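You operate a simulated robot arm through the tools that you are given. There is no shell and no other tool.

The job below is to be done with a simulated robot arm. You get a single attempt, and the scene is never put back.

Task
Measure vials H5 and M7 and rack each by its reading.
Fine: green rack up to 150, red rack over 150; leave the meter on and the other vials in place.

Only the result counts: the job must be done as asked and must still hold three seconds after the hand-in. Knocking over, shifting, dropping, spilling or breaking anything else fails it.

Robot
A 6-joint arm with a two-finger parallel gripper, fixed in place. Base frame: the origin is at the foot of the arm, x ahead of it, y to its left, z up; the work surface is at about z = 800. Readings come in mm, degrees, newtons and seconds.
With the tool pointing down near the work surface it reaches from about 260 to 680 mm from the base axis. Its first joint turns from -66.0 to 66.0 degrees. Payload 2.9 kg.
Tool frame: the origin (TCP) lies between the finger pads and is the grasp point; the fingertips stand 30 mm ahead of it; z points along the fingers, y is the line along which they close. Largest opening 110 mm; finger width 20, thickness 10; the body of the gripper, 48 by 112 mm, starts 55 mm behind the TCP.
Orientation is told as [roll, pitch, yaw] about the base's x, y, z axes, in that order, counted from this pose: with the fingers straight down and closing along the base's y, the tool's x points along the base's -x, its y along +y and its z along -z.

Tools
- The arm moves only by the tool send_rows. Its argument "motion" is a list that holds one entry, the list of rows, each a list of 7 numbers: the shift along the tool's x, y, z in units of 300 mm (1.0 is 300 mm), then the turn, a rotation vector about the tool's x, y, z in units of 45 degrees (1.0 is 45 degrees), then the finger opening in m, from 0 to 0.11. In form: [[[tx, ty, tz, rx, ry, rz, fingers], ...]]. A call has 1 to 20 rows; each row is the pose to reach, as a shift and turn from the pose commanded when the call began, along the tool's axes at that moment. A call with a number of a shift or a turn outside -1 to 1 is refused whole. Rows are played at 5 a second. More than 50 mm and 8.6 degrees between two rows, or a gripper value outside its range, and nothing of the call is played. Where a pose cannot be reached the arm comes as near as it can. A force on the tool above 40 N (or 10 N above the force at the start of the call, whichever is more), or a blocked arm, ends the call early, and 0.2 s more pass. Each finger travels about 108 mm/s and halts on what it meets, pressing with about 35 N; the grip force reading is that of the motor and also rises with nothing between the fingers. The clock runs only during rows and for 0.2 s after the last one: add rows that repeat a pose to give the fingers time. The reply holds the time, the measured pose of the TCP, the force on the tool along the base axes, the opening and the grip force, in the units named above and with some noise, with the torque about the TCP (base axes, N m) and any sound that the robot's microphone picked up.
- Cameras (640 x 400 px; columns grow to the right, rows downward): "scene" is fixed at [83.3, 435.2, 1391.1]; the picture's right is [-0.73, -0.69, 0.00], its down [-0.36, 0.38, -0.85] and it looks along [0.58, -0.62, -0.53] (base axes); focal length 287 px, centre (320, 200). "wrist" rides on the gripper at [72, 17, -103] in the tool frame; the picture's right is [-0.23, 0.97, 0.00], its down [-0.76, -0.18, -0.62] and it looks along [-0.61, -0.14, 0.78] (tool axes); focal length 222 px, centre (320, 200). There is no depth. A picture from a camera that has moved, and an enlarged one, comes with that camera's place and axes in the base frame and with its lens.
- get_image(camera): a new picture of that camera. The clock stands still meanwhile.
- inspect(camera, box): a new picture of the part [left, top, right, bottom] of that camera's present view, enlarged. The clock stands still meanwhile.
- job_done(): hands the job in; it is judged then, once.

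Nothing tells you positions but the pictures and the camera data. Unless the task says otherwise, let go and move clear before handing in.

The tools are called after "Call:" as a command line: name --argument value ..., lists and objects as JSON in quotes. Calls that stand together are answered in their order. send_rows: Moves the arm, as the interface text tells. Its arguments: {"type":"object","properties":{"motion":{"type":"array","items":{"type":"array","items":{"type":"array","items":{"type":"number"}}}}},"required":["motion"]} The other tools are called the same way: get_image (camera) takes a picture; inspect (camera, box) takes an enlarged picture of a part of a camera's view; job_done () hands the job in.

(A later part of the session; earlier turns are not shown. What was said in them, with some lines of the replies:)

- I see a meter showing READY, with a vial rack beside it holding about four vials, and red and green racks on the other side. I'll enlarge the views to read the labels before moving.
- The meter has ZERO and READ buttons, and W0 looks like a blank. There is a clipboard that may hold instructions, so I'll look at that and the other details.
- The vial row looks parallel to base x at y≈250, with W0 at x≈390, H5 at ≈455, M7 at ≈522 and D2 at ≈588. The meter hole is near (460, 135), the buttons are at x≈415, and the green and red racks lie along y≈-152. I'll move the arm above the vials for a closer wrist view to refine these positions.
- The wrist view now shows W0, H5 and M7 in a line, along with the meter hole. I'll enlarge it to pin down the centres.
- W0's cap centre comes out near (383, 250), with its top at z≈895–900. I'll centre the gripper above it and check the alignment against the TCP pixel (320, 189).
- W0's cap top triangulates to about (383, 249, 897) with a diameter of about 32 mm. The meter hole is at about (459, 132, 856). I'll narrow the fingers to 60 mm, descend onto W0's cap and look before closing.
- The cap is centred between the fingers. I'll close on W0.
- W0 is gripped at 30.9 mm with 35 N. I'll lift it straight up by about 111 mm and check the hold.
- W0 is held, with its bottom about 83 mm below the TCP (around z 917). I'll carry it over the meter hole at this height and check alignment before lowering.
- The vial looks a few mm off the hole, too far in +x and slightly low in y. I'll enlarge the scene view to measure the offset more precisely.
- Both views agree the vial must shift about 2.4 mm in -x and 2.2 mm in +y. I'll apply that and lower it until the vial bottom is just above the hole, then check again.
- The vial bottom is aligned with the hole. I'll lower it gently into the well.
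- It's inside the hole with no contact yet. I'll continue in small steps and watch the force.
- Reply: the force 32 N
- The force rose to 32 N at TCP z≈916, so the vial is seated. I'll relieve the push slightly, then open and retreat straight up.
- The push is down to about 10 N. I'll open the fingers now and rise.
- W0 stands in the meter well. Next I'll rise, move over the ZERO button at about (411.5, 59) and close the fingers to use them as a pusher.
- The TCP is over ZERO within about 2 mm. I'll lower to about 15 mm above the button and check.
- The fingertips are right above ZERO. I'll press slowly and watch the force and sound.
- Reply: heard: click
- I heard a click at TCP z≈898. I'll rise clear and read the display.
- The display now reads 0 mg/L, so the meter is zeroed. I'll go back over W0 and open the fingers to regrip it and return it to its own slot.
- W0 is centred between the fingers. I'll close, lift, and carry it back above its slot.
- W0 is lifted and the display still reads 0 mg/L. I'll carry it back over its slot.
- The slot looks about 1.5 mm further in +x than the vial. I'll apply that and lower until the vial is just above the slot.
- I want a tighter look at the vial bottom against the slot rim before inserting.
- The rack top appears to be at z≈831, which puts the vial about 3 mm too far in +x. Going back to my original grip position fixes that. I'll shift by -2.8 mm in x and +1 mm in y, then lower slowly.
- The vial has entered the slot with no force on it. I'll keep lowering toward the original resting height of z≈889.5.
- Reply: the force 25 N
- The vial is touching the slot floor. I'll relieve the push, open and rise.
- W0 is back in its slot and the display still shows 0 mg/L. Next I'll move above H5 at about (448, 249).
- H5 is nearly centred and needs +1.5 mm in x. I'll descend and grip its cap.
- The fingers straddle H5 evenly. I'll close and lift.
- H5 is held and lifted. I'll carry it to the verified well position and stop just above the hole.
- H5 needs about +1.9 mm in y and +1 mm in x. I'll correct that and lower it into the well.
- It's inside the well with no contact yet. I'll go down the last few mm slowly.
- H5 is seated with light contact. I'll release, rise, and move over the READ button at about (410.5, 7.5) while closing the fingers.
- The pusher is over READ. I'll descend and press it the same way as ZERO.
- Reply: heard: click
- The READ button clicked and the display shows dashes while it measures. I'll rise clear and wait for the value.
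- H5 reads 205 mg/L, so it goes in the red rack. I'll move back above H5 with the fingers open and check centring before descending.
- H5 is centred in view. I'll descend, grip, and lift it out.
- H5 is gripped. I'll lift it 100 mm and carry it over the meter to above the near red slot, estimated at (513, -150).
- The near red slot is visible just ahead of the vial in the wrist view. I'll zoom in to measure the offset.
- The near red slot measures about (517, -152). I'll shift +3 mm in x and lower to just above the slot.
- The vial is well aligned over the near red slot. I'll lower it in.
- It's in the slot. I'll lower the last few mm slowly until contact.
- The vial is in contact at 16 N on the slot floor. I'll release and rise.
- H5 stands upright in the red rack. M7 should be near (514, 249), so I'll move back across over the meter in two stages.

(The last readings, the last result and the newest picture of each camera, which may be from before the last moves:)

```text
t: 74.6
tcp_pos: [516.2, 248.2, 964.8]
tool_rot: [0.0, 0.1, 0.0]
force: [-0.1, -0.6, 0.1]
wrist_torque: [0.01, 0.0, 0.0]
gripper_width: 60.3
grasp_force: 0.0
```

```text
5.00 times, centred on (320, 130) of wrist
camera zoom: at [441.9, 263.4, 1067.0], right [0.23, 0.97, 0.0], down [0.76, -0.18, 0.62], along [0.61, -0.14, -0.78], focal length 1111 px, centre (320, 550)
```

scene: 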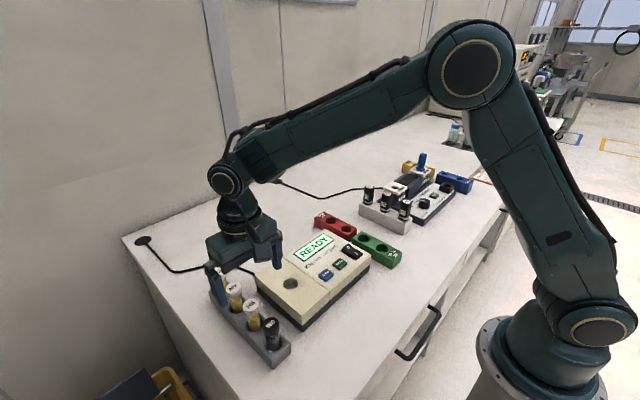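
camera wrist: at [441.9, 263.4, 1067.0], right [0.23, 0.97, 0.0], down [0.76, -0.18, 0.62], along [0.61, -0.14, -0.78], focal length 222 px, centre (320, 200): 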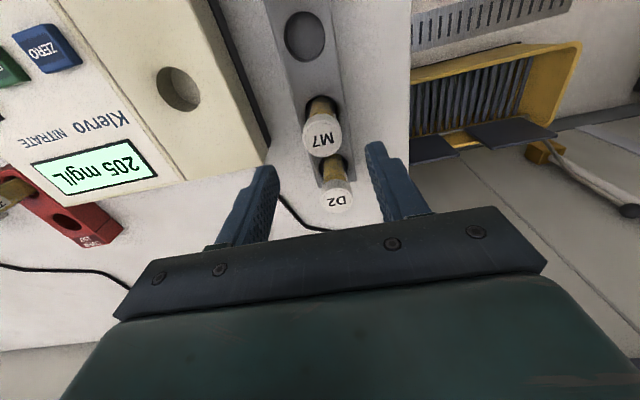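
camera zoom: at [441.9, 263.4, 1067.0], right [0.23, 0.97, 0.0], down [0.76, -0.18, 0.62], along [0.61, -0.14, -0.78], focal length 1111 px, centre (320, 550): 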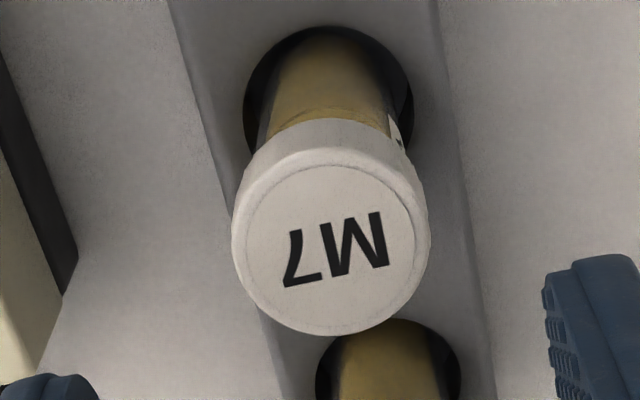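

M7 is slightly off, so the TCP needs about -2.1 mm in x and +1.2 mm in y. I'll correct, descend and check.

Call:
send_rows --motion '[[[0.007, 0.004, 0.05, 0, 0, 0, 0.06], [0.007, 0.004, 0.1, 0, 0, 0, 0.06], [0.007, 0.004, 0.15, 0, 0, 0, 0.06], [0.007, 0.004, 0.2, 0, 0, 0, 0.06], [0.007, 0.004, 0.248, 0, 0, 0, 0.06], [0.007, 0.004, 0.248, 0, 0, 0, 0.06]]]'

Call:
get_image --camera "wrist"

```text
t: 76.0
tcp_pos: [512.8, 250.5, 890.7]
tool_rot: [0.0, 0.0, 0.0]
force: [-0.6, 0.1, 0.1]
wrist_torque: [-0.02, 0.0, 0.02]
gripper_width: 60.1
grasp_force: 0.2
```

```text
taken
camera wrist: at [439.6, 265.3, 992.5], right [0.23, 0.97, 0.0], down [0.76, -0.18, 0.62], along [0.61, -0.14, -0.78], focal length 222 px, centre (320, 200)
```

wrist: 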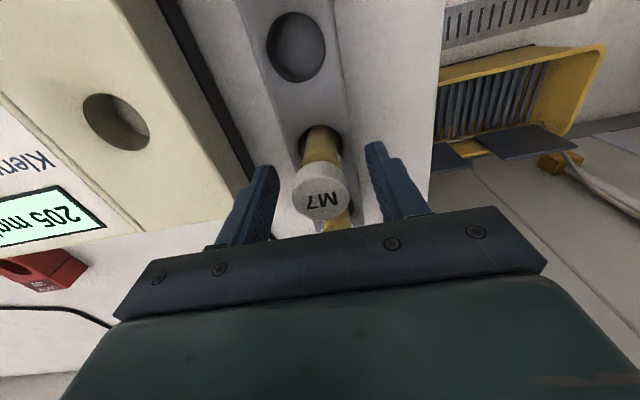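

M7 is centred at about (322, 197), the same as the earlier grips. I'll close and lift.

Call:
send_rows --motion '[[[0, 0, 0, 0, 0, 0, 0.045], [0, 0, 0, 0, 0, 0, 0.03], [0, 0, 0, 0, 0, 0, 0.02], [0, 0, 0, 0, 0, 0, 0.02], [0, 0, -0.03, 0, 0, 0, 0.02], [0, 0, -0.08, 0, 0, 0, 0.02], [0, 0, -0.14, 0, 0, 0, 0.02], [0, 0, -0.2, 0, 0, 0, 0.02], [0, 0, -0.26, 0, 0, 0, 0.02], [0, 0, -0.32, 0, 0, 0, 0.02], [0, 0, -0.37, 0, 0, 0, 0.02], [0, 0, -0.37, 0, 0, 0, 0.02]]]'

Call:
get_image --camera "wrist"

```text
t: 78.6
tcp_pos: [511.3, 250.6, 1003.2]
tool_rot: [0.1, -0.1, -0.1]
force: [-0.8, 0.0, -0.9]
wrist_torque: [0.0, -0.03, -0.02]
gripper_width: 30.6
grasp_force: 35.4
```

```text
taken
camera wrist: at [439.1, 265.3, 1105.4], right [0.23, 0.97, 0.0], down [0.76, -0.18, 0.62], along [0.61, -0.14, -0.78], focal length 222 px, centre (320, 200)
```

wrist: 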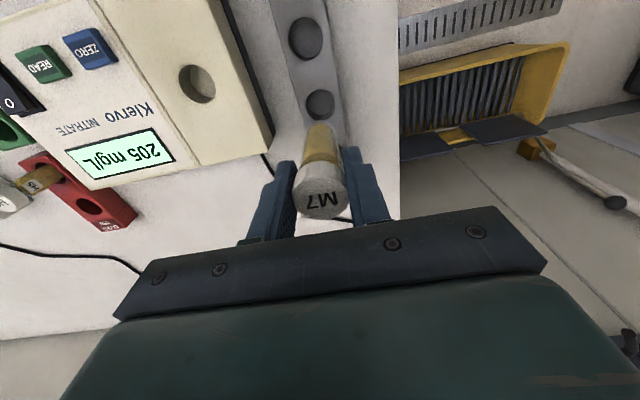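

M7 is held. I'll carry it to just above the meter well.

Call:
send_rows --motion '[[[0.0306, -0.0635, 0, 0, 0, 0, 0.02], [0.0611, -0.1269, 0, 0, 0, 0, 0.02], [0.0917, -0.1904, 0, 0, 0, 0, 0.02], [0.1222, -0.2538, 0, 0, 0, 0, 0.02], [0.1528, -0.3173, 0, 0, 0, 0, 0.02], [0.1833, -0.3807, 0, 0, 0, 0, 0.02], [0.1833, -0.3807, 0, 0, 0, 0, 0.02], [0.1833, -0.3807, 0.05, 0, 0, 0, 0.02], [0.1833, -0.3807, 0.1, 0, 0, 0, 0.02], [0.1833, -0.3807, 0.15, 0, 0, 0, 0.02], [0.1833, -0.3807, 0.18, 0, 0, 0, 0.02], [0.1833, -0.3807, 0.18, 0, 0, 0, 0.02]]]'

Call:
inspect --camera "scene" --box '[260, 230, 340, 310]'

Call:
inspect --camera "wrist" --box '[256, 110, 384, 220]'

```text
t: 81.2
tcp_pos: [457.5, 136.3, 944.7]
tool_rot: [-0.1, 0.0, 0.0]
force: [0.3, -0.3, -1.1]
wrist_torque: [-0.01, -0.05, -0.03]
gripper_width: 30.7
grasp_force: 34.9
```

```text
5.00 times, centred on (300, 270) of scene
camera zoom: at [83.3, 435.2, 1391.1], right [-0.73, -0.69, 0.0], down [-0.36, 0.38, -0.85], along [0.58, -0.62, -0.53], focal length 1434 px, centre (420, -150)
```

zoom: 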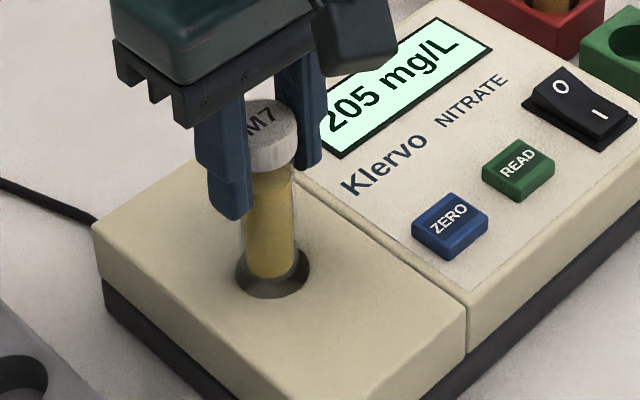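

```text
3.64 times, centred on (320, 165) of wrist
camera zoom: at [384.2, 151.4, 1047.8], right [0.23, 0.97, 0.0], down [0.76, -0.18, 0.62], along [0.61, -0.14, -0.78], focal length 808 px, centre (320, 327)
```

zoom: 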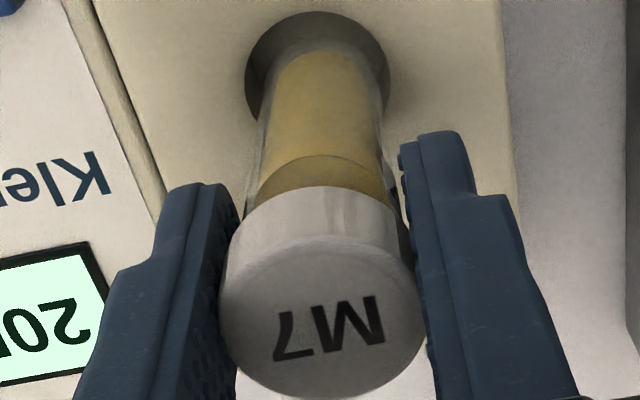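

M7 is about 1.5–2 mm too far in +x. I'll correct that and lower it into the well.

Call:
send_rows --motion '[[[0.005, 0, 0, 0, 0, 0, 0.02], [0.005, 0, 0.0133, 0, 0, 0, 0.02], [0.005, 0, 0.0267, 0, 0, 0, 0.02], [0.005, 0, 0.04, 0, 0, 0, 0.02], [0.005, 0, 0.0533, 0, 0, 0, 0.02], [0.005, 0, 0.0667, 0, 0, 0, 0.02], [0.005, 0, 0.08, 0, 0, 0, 0.02], [0.005, 0, 0.085, 0, 0, 0, 0.02], [0.005, 0, 0.085, 0, 0, 0, 0.02]]]'

Call:
send_rows --motion '[[[0, 0, 0.0033, 0, 0, 0, 0.02], [0, 0, 0.0067, 0, 0, 0, 0.02], [0, 0, 0.01, 0, 0, 0, 0.02], [0, 0, 0.01, 0, 0, 0, 0.02]]]'

```text
t: 83.2
tcp_pos: [455.9, 136.1, 921.2]
tool_rot: [0.1, 0.0, 0.0]
force: [0.1, 0.1, -0.2]
wrist_torque: [-0.01, -0.01, 0.02]
gripper_width: 30.8
grasp_force: 35.2
```

```text
t: 84.2
tcp_pos: [456.5, 135.5, 919.4]
tool_rot: [0.1, 0.0, 0.0]
force: [-0.4, 0.3, -0.2]
wrist_torque: [0.02, 0.02, -0.03]
gripper_width: 30.8
grasp_force: 34.6
```

Call:
send_rows --motion '[[[0, 0, 0.0033, 0, 0, 0, 0.02], [0, 0, 0.0067, 0, 0, 0, 0.02], [0, 0, 0.01, 0, 0, 0, 0.02], [0, 0, 0.0117, 0, 0, 0, 0.02], [0, 0, 0.0117, 0, 0, 0, 0.02]]]'

```text
t: 85.4
tcp_pos: [456.3, 137.4, 915.4]
tool_rot: [0.0, -0.1, 0.1]
force: [-1.4, -3.8, 13.5]
wrist_torque: [-0.31, 0.11, 0.0]
gripper_width: 30.5
grasp_force: 34.9
```

M7 is seated. I'll release, rise and move over READ while closing the fingers.

Call:
send_rows --motion '[[[0, 0, -0.003, 0, 0, 0, 0.02], [0, 0, -0.003, 0, 0, 0, 0.04], [0, 0, -0.003, 0, 0, 0, 0.06], [0, 0, -0.003, 0, 0, 0, 0.06], [0, 0, -0.06, 0, 0, 0, 0.06], [0, 0, -0.14, 0, 0, 0, 0.06], [0, 0, -0.22, 0, 0, 0, 0.06], [0, 0, -0.29, 0, 0, 0, 0.06], [0.0255, -0.0712, -0.29, 0, 0, 0, 0.05], [0.051, -0.1423, -0.29, 0, 0, 0, 0.04], [0.0765, -0.2135, -0.29, 0, 0, 0, 0.02], [0.102, -0.2847, -0.29, 0, 0, 0, 0.0], [0.1275, -0.3558, -0.29, 0, 0, 0, 0.0], [0.153, -0.427, -0.29, 0, 0, 0, 0.0], [0.153, -0.427, -0.29, 0, 0, 0, 0.0]]]'

Call:
get_image --camera "wrist"

Call:
inspect --camera "scene" --box '[240, 210, 400, 310]'

```text
t: 88.6
tcp_pos: [411.9, 8.5, 1003.0]
tool_rot: [0.0, 0.1, 0.1]
force: [0.0, 0.0, 0.4]
wrist_torque: [-0.01, -0.02, 0.01]
gripper_width: 0.3
grasp_force: 34.8
```

```text
taken
camera wrist: at [337.6, 23.9, 1105.2], right [0.23, 0.97, 0.0], down [0.76, -0.18, 0.62], along [0.61, -0.14, -0.78], focal length 222 px, centre (320, 200)
```

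wrist: 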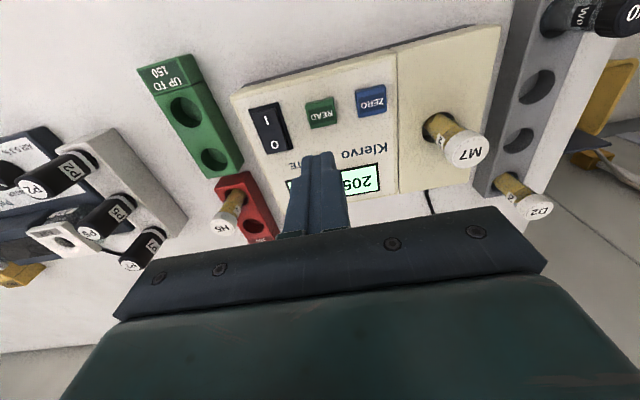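

```text
4.00 times, centred on (320, 260) of scene
camera zoom: at [83.3, 435.1, 1391.1], right [-0.73, -0.69, 0.0], down [-0.36, 0.38, -0.85], along [0.58, -0.62, -0.53], focal length 1147 px, centre (320, -40)
```

zoom: 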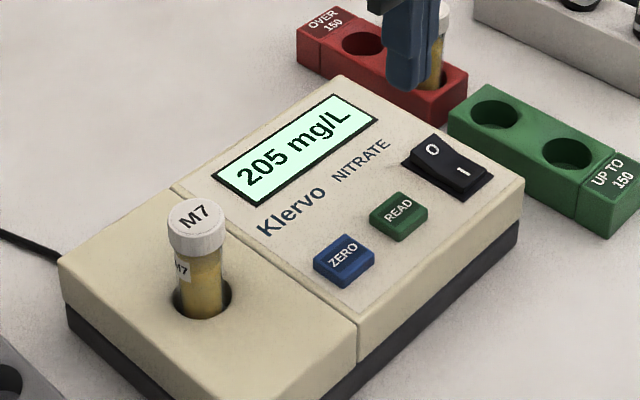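

M7 is in the well and the pusher is over READ. I'll press READ and then rise.

Call:
send_rows --motion '[[[0.002, 0, 0.06, 0, 0, 0, 0.0], [0.002, 0, 0.12, 0, 0, 0, 0.0], [0.002, 0, 0.18, 0, 0, 0, 0.0], [0.002, 0, 0.24, 0, 0, 0, 0.0], [0.002, 0, 0.29, 0, 0, 0, 0.0], [0.002, 0, 0.31, 0, 0, 0, 0.0], [0.002, 0, 0.325, 0, 0, 0, 0.0], [0.002, 0, 0.335, 0, 0, 0, 0.0], [0.002, 0, 0.343, 0, 0, 0, 0.0], [0.002, 0, 0.35, 0, 0, 0, 0.0], [0.002, 0, 0.35, 0, 0, 0, 0.0]]]'

Call:
inspect --camera "scene" --box '[240, 210, 400, 310]'

```text
t: 91.0
tcp_pos: [409.7, 7.8, 897.5]
tool_rot: [0.1, 0.0, 0.0]
force: [-1.0, 2.1, 3.4]
wrist_torque: [0.08, 0.01, 0.0]
gripper_width: 0.2
grasp_force: 34.7
heard: click
```

```text
4.00 times, centred on (320, 260) of scene
camera zoom: at [83.2, 435.2, 1391.1], right [-0.73, -0.69, 0.0], down [-0.36, 0.38, -0.85], along [0.58, -0.62, -0.53], focal length 1147 px, centre (320, -40)
```

zoom: 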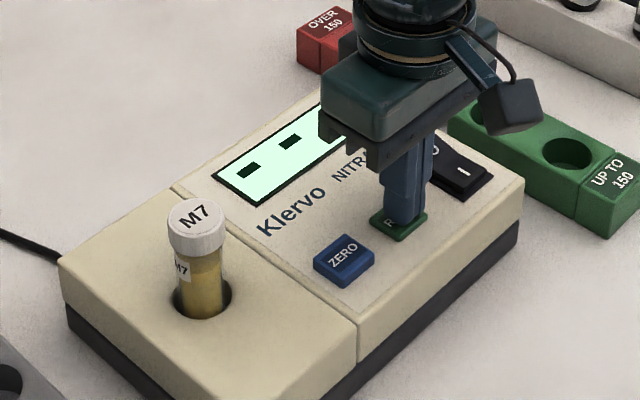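

READ clicked and the meter is measuring. I'll rise and wait for the result.

Call:
send_rows --motion '[[[0, 0, -0.05, 0, 0, 0, 0.0], [0, 0, -0.15, 0, 0, 0, 0.0], [0, 0, -0.25, 0, 0, 0, 0.0], [0, 0, -0.35, 0, 0, 0, 0.0], [0, 0, -0.35, 0, 0, 0, 0.0], [0, 0, -0.35, 0, 0, 0, 0.0], [0, 0, -0.35, 0, 0, 0, 0.0], [0, 0, -0.35, 0, 0, 0, 0.0], [0, 0, -0.35, 0, 0, 0, 0.0], [0, 0, -0.35, 0, 0, 0, 0.0]]]'

Call:
inspect --camera "scene" --box '[285, 225, 349, 265]'

Call:
get_image --camera "wrist"

```text
t: 93.2
tcp_pos: [410.6, 9.3, 1002.1]
tool_rot: [0.0, 0.1, 0.0]
force: [0.3, 0.3, -0.6]
wrist_torque: [-0.01, 0.01, 0.0]
gripper_width: 0.0
grasp_force: 34.9
```

```text
10.00 times, centred on (317, 245) of scene
camera zoom: at [83.3, 435.2, 1391.1], right [-0.73, -0.69, 0.0], down [-0.36, 0.38, -0.85], along [0.58, -0.62, -0.53], focal length 2867 px, centre (350, -250)
```

zoom: 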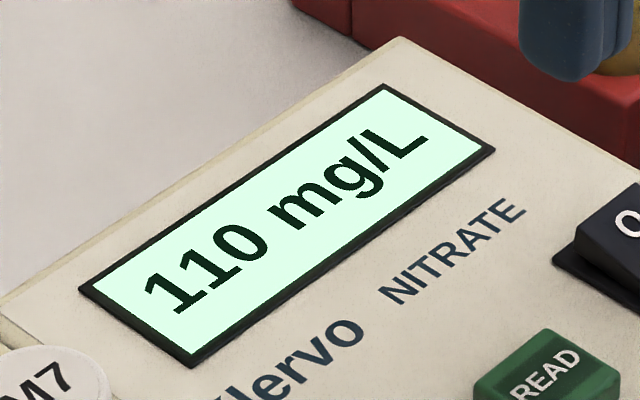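

```text
taken
camera wrist: at [337.0, 23.1, 1104.4], right [0.23, 0.97, 0.0], down [0.76, -0.18, 0.62], along [0.61, -0.14, -0.78], focal length 222 px, centre (320, 200)
```

wrist: 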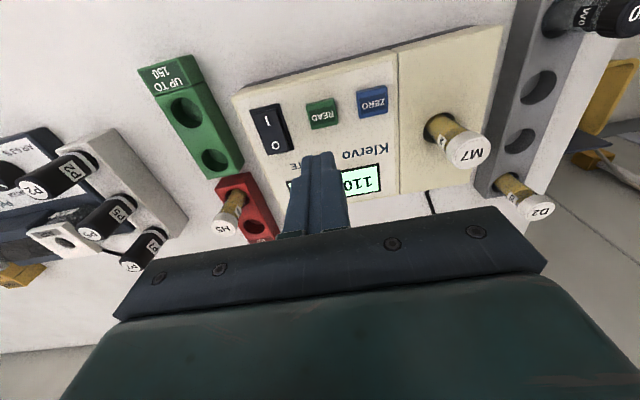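

M7 reads 110 mg/L, so it goes in the green rack. I'll return above M7 with open fingers.

Call:
send_rows --motion '[[[-0.0258, 0.0712, 0, 0, 0, 0, 0.01], [-0.0517, 0.1423, 0, 0, 0, 0, 0.03], [-0.0775, 0.2135, 0, 0, 0, 0, 0.05], [-0.1033, 0.2847, 0, 0, 0, 0, 0.06], [-0.1292, 0.3558, 0, 0, 0, 0, 0.06], [-0.155, 0.427, 0, 0, 0, 0, 0.06], [-0.155, 0.427, 0, 0, 0, 0, 0.06], [-0.155, 0.427, 0.1, 0, 0, 0, 0.06], [-0.155, 0.427, 0.1, 0, 0, 0, 0.06]]]'

Call:
get_image --camera "wrist"

```text
t: 95.2
tcp_pos: [455.5, 134.9, 974.1]
tool_rot: [0.0, 0.0, 0.1]
force: [-1.1, -0.3, -0.4]
wrist_torque: [0.01, -0.01, -0.01]
gripper_width: 59.9
grasp_force: 0.1
```

```text
taken
camera wrist: at [381.9, 151.4, 1075.7], right [0.23, 0.97, 0.0], down [0.76, -0.18, 0.62], along [0.61, -0.14, -0.78], focal length 222 px, centre (320, 200)
```

wrist: 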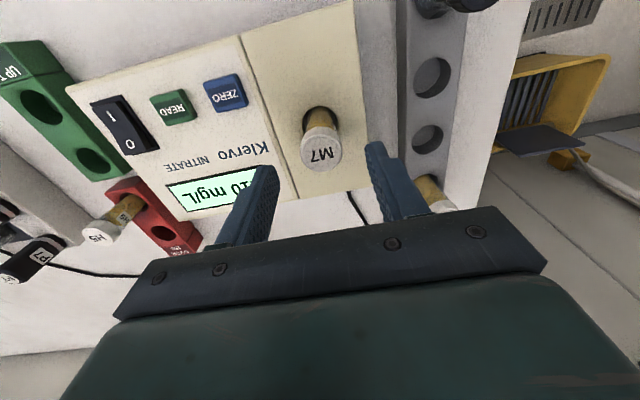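

M7 is centred at (320, 153). I'll descend and grip it.

Call:
send_rows --motion '[[[0, 0, 0.06, 0, 0, 0, 0.06], [0, 0, 0.12, 0, 0, 0, 0.06], [0, 0, 0.16, 0, 0, 0, 0.06], [0, 0, 0.185, 0, 0, 0, 0.06], [0, 0, 0.185, 0, 0, 0, 0.06], [0, 0, 0.185, 0, 0, 0, 0.045], [0, 0, 0.185, 0, 0, 0, 0.03], [0, 0, 0.185, 0, 0, 0, 0.02], [0, 0, 0.185, 0, 0, 0, 0.02]]]'

Call:
get_image --camera "wrist"

```text
t: 97.2
tcp_pos: [456.1, 137.3, 917.1]
tool_rot: [0.0, 0.1, 0.0]
force: [-0.8, -0.3, 0.5]
wrist_torque: [-0.01, 0.03, -0.02]
gripper_width: 30.7
grasp_force: 35.1
```

```text
taken
camera wrist: at [382.9, 151.9, 1019.8], right [0.23, 0.97, 0.0], down [0.76, -0.18, 0.62], along [0.61, -0.14, -0.78], focal length 222 px, centre (320, 200)
```

wrist: 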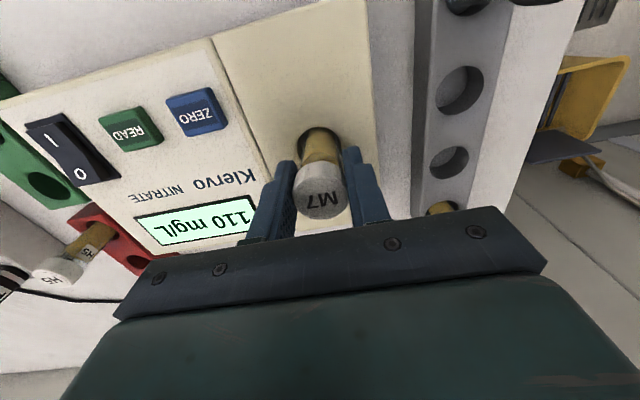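

M7 is gripped. I'll lift it and carry it above the near green slot, estimated at (383, -152).

Call:
send_rows --motion '[[[0, 0, -0.05, 0, 0, 0, 0.02], [0, 0, -0.12, 0, 0, 0, 0.02], [0, 0, -0.2, 0, 0, 0, 0.02], [0, 0, -0.28, 0, 0, 0, 0.02], [0, 0, -0.333, 0, 0, 0, 0.02], [0.0203, -0.0803, -0.333, 0, 0, 0, 0.02], [0.0405, -0.1605, -0.333, 0, 0, 0, 0.02], [0.0608, -0.2408, -0.333, 0, 0, 0, 0.02], [0.081, -0.321, -0.333, 0, 0, 0, 0.02], [0.1013, -0.4013, -0.333, 0, 0, 0, 0.02], [0.1215, -0.4815, -0.333, 0, 0, 0, 0.02], [0.1418, -0.5618, -0.333, 0, 0, 0, 0.02], [0.162, -0.642, -0.333, 0, 0, 0, 0.02], [0.1823, -0.7223, -0.333, 0, 0, 0, 0.02], [0.2025, -0.8025, -0.333, 0, 0, 0, 0.02], [0.2228, -0.8828, -0.333, 0, 0, 0, 0.02], [0.243, -0.963, -0.333, 0, 0, 0, 0.02], [0.243, -0.963, -0.333, 0, 0, 0, 0.02]]]'

Call:
get_image --camera "wrist"

Call:
inspect --camera "wrist" --box '[272, 60, 368, 160]'

Call:
inspect --camera "scene" --box '[320, 190, 432, 290]'

```text
t: 101.0
tcp_pos: [382.8, -153.6, 1016.0]
tool_rot: [0.0, 0.0, 0.0]
force: [0.6, 0.1, 0.3]
wrist_torque: [-0.02, 0.01, -0.01]
gripper_width: 30.8
grasp_force: 35.2
```

```text
taken
camera wrist: at [309.6, -138.1, 1118.2], right [0.23, 0.97, 0.0], down [0.76, -0.18, 0.62], along [0.61, -0.14, -0.78], focal length 222 px, centre (320, 200)
```

wrist: 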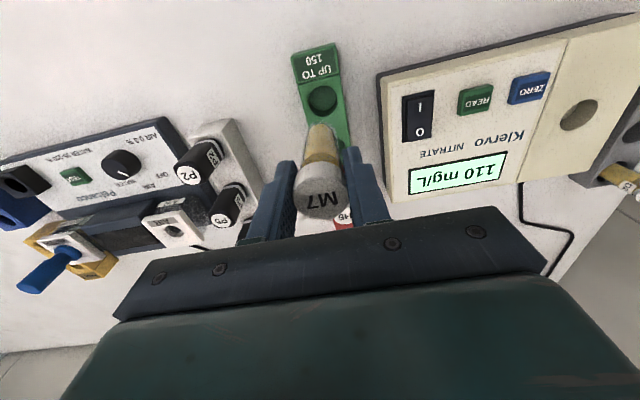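

```text
4.00 times, centred on (320, 110) of wrist
camera zoom: at [309.6, -138.1, 1118.2], right [0.23, 0.97, 0.0], down [0.76, -0.18, 0.62], along [0.61, -0.14, -0.78], focal length 888 px, centre (320, 560)
```

zoom: 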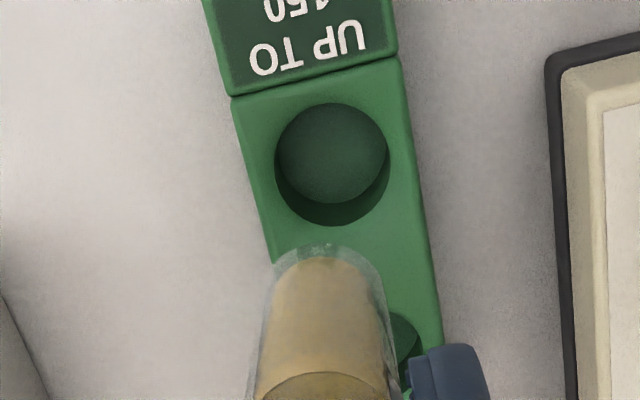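

```text
4.00 times, centred on (376, 240) of scene
camera zoom: at [83.3, 435.1, 1391.1], right [-0.73, -0.69, 0.0], down [-0.36, 0.38, -0.85], along [0.58, -0.62, -0.53], focal length 1147 px, centre (96, 40)
```

zoom: 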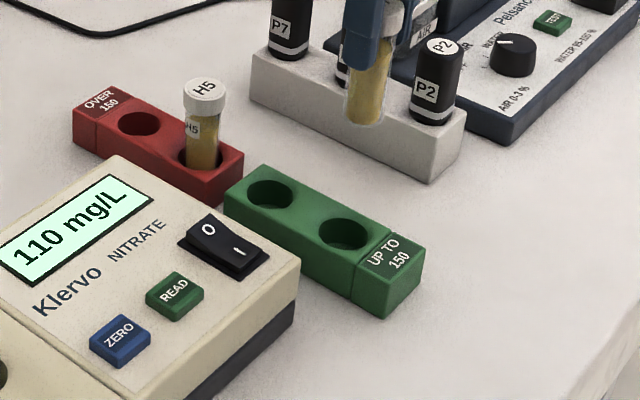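

The green slot is about 2.5 mm toward +y from the vial. I'll correct that and lower to just above the slot.

Call:
send_rows --motion '[[[0, 0.008, 0, 0, 0, 0, 0.02], [0, 0.008, 0.07, 0, 0, 0, 0.02], [0, 0.008, 0.14, 0, 0, 0, 0.02], [0, 0.008, 0.21, 0, 0, 0, 0.02], [0, 0.008, 0.27, 0, 0, 0, 0.02], [0, 0.008, 0.312, 0, 0, 0, 0.02], [0, 0.008, 0.312, 0, 0, 0, 0.02]]]'

Call:
inspect --camera "wrist" --box '[272, 90, 368, 190]'

Call:
inspect --camera "scene" --box '[340, 215, 420, 265]'

```text
t: 102.6
tcp_pos: [384.2, -151.2, 922.3]
tool_rot: [0.0, 0.0, 0.0]
force: [0.5, 0.3, -0.1]
wrist_torque: [0.01, 0.01, 0.01]
gripper_width: 30.8
grasp_force: 35.0
```

```text
4.00 times, centred on (320, 140) of wrist
camera zoom: at [310.5, -136.0, 1025.2], right [0.23, 0.97, 0.0], down [0.76, -0.18, 0.62], along [0.61, -0.14, -0.78], focal length 888 px, centre (320, 440)
```

zoom: 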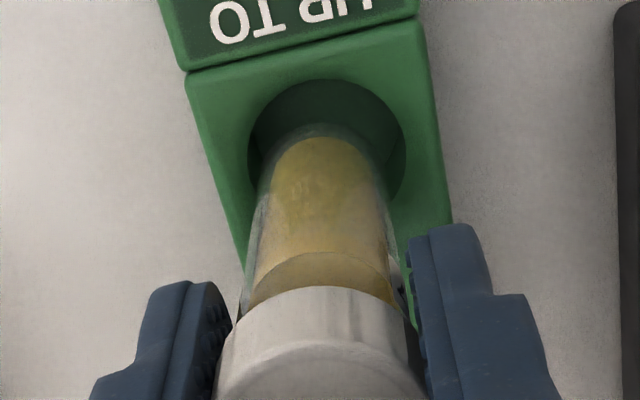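

```text
8.00 times, centred on (380, 240) of scene
camera zoom: at [83.3, 435.1, 1391.1], right [-0.73, -0.69, 0.0], down [-0.36, 0.38, -0.85], along [0.58, -0.62, -0.53], focal length 2294 px, centre (-160, -120)
```

zoom: 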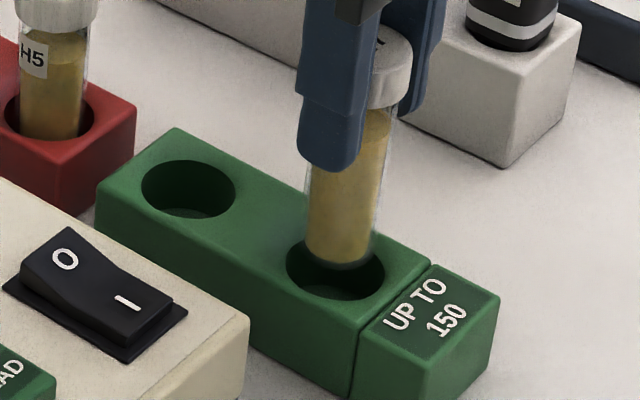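

The vial looks offset by about +1 mm in x and -2 mm in y from the slot. I'll apply the correction without descending and look closely.

Call:
send_rows --motion '[[[0.003, 0.0067, 0, 0, 0, 0, 0.02], [0.003, 0.0067, 0.007, 0, 0, 0, 0.02], [0.003, 0.0067, 0.007, 0, 0, 0, 0.02]]]'

Call:
inspect --camera "wrist" --box '[280, 100, 360, 160]'

Call:
inspect --camera "scene" --box '[360, 225, 408, 265]'

```text
t: 103.4
tcp_pos: [383.1, -149.1, 921.7]
tool_rot: [0.0, 0.0, 0.1]
force: [0.1, 0.2, -0.1]
wrist_torque: [0.06, 0.0, -0.04]
gripper_width: 30.8
grasp_force: 35.2
```

```text
6.67 times, centred on (320, 130) of wrist
camera zoom: at [309.1, -133.7, 1022.8], right [0.23, 0.97, 0.0], down [0.76, -0.18, 0.62], along [0.61, -0.14, -0.78], focal length 1481 px, centre (320, 667)
```

zoom: 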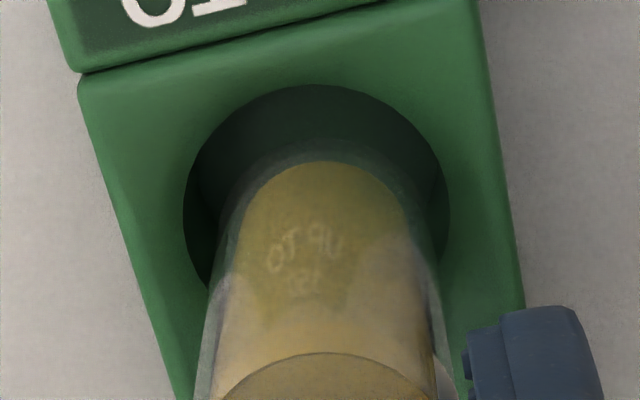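

```text
10.00 times, centred on (384, 245) of scene
camera zoom: at [83.3, 435.2, 1391.1], right [-0.73, -0.69, 0.0], down [-0.36, 0.38, -0.85], along [0.58, -0.62, -0.53], focal length 2867 px, centre (-320, -250)
```

zoom: 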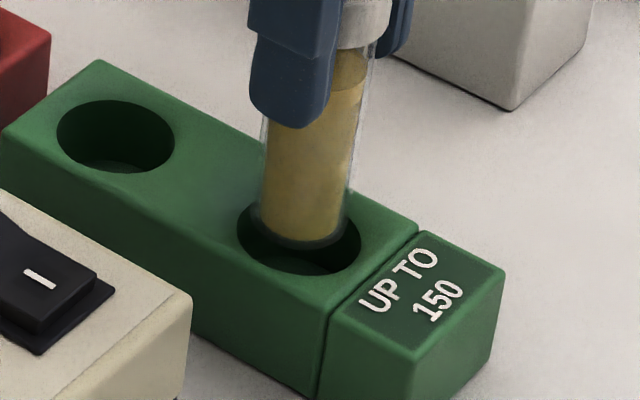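

The vial is now aligned within about 1.5 mm. I'll nudge -1 mm in x and lower it into the green slot.

Call:
send_rows --motion '[[[0.003, -0.001, 0.01, 0, 0, 0, 0.02], [0.003, -0.001, 0.02, 0, 0, 0, 0.02], [0.003, -0.001, 0.03, 0, 0, 0, 0.02], [0.003, -0.001, 0.04, 0, 0, 0, 0.02], [0.003, -0.001, 0.05, 0, 0, 0, 0.02], [0.003, -0.001, 0.06, 0, 0, 0, 0.02], [0.003, -0.001, 0.07, 0, 0, 0, 0.02], [0.003, -0.001, 0.08, 0, 0, 0, 0.02], [0.003, -0.001, 0.08, 0, 0, 0, 0.02]]]'

Call:
inspect --camera "scene" --box '[360, 225, 408, 265]'

```text
t: 105.4
tcp_pos: [382.6, -148.4, 897.0]
tool_rot: [0.1, 0.1, 0.1]
force: [0.1, 0.2, 0.0]
wrist_torque: [-0.03, 0.0, -0.03]
gripper_width: 30.7
grasp_force: 35.0
```

```text
10.00 times, centred on (384, 245) of scene
camera zoom: at [83.3, 435.2, 1391.1], right [-0.73, -0.69, 0.0], down [-0.36, 0.38, -0.85], along [0.58, -0.62, -0.53], focal length 2867 px, centre (-320, -250)
```

zoom: 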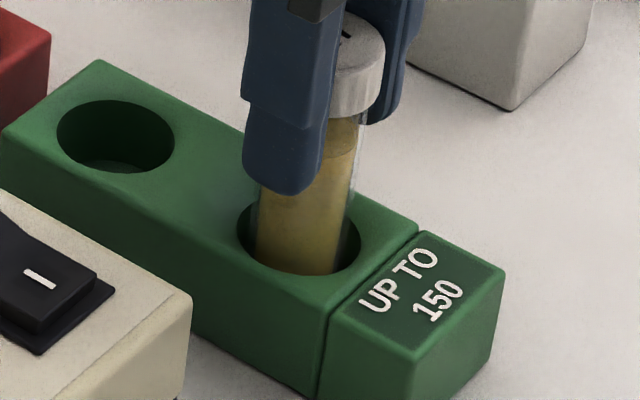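

It's in the slot with no contact force. I'll lower the remaining few mm until it touches.

Call:
send_rows --motion '[[[0, 0, 0.0067, 0, 0, 0, 0.02], [0, 0, 0.0133, 0, 0, 0, 0.02], [0, 0, 0.0167, 0, 0, 0, 0.02], [0, 0, 0.02, 0, 0, 0, 0.02], [0, 0, 0.02, 0, 0, 0, 0.02]]]'

```text
t: 106.6
tcp_pos: [382.4, -148.4, 890.1]
tool_rot: [0.1, 0.0, 0.0]
force: [0.2, 0.5, 5.1]
wrist_torque: [0.11, 0.06, 0.01]
gripper_width: 30.4
grasp_force: 35.1
```

Contact is light at 5 N. I'll release, rise clear and check everything.

Call:
send_rows --motion '[[[0, 0, 0, 0, 0, 0, 0.04], [0, 0, 0, 0, 0, 0, 0.06], [0, 0, 0, 0, 0, 0, 0.06], [0, 0, -0.03, 0, 0, 0, 0.06], [0, 0, -0.1, 0, 0, 0, 0.06], [0, 0, -0.18, 0, 0, 0, 0.06], [0, 0, -0.26, 0, 0, 0, 0.06], [0, 0, -0.34, 0, 0, 0, 0.06], [0, 0, -0.45, 0, 0, 0, 0.06], [0, 0, -0.58, 0, 0, 0, 0.06], [0, 0, -0.7, 0, 0, 0, 0.06], [0, 0, -0.7, 0, 0, 0, 0.06]]]'

Call:
get_image --camera "wrist"

Call:
get_image --camera "scene"

Call:
inspect --camera "scene" --box '[190, 200, 430, 370]'

Call:
inspect --camera "scene" --box '[310, 190, 422, 270]'

```text
t: 109.2
tcp_pos: [381.7, -148.2, 1101.7]
tool_rot: [0.0, 0.0, 0.0]
force: [-0.6, 0.0, 0.8]
wrist_torque: [0.02, 0.0, -0.01]
gripper_width: 60.1
grasp_force: 0.1
```

```text
taken
camera wrist: at [307.6, -133.3, 1203.9], right [0.23, 0.97, 0.0], down [0.76, -0.18, 0.62], along [0.61, -0.14, -0.78], focal length 222 px, centre (320, 200)
```

wrist: 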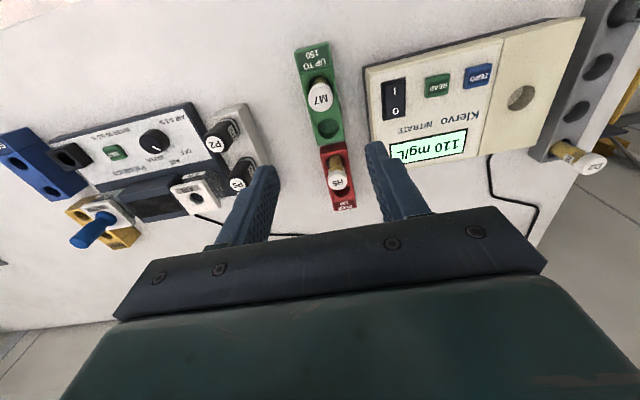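

```text
taken
```

scene: 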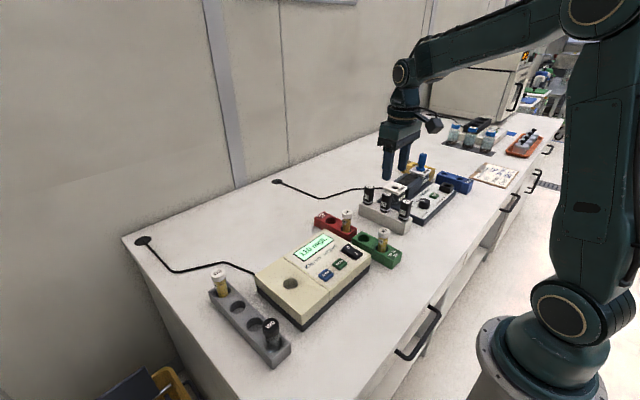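

```text
2.35 times, centred on (310, 285) of scene
camera zoom: at [83.3, 435.2, 1391.1], right [-0.73, -0.69, 0.0], down [-0.36, 0.38, -0.85], along [0.58, -0.62, -0.53], focal length 675 px, centre (344, 0)
```

zoom: 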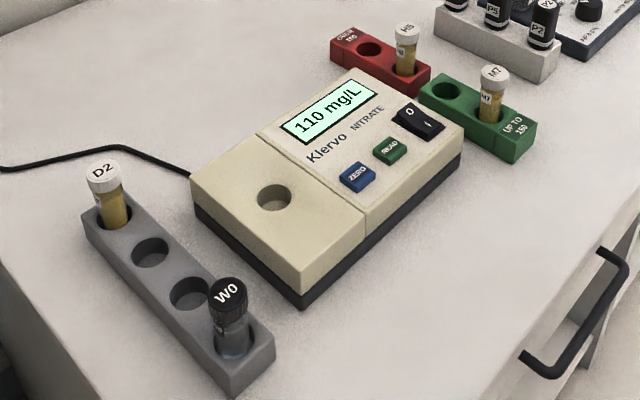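

```text
5.00 times, centred on (366, 230) of scene
camera zoom: at [83.3, 435.2, 1391.1], right [-0.73, -0.69, 0.0], down [-0.36, 0.38, -0.85], along [0.58, -0.62, -0.53], focal length 1434 px, centre (90, 50)
```

zoom: 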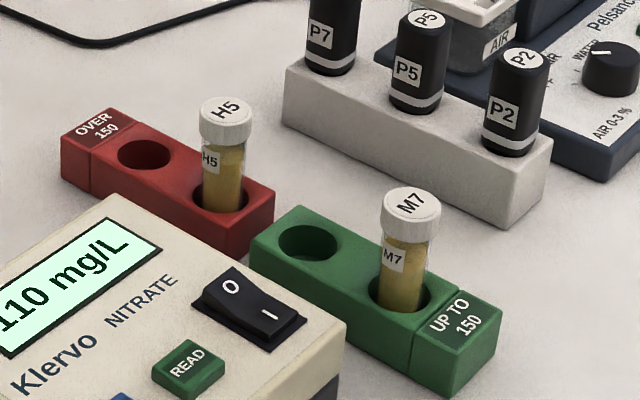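

H5 (205 mg/L) stands in the red rack and M7 (110 mg/L) in the green rack. W0 and D2 are in their own slots, the meter is still on, and the gripper is empty and clear, so I'm handing in.

Call:
job_done

```text
The job is handed in.
```

Both vials are measured and racked, and I've handed the job in:

| Vial | Reading | Rack |
|---|---|---|
| H5 | 205 mg/L | red (over 150) |
| M7 | 110 mg/L | green (up to 150) |

Before measuring, I zeroed the meter using W0, which I took to be the blank, and then put W0 back in its own slot. D2 was not touched. The meter is still on, and the gripper is empty and clear of everything.
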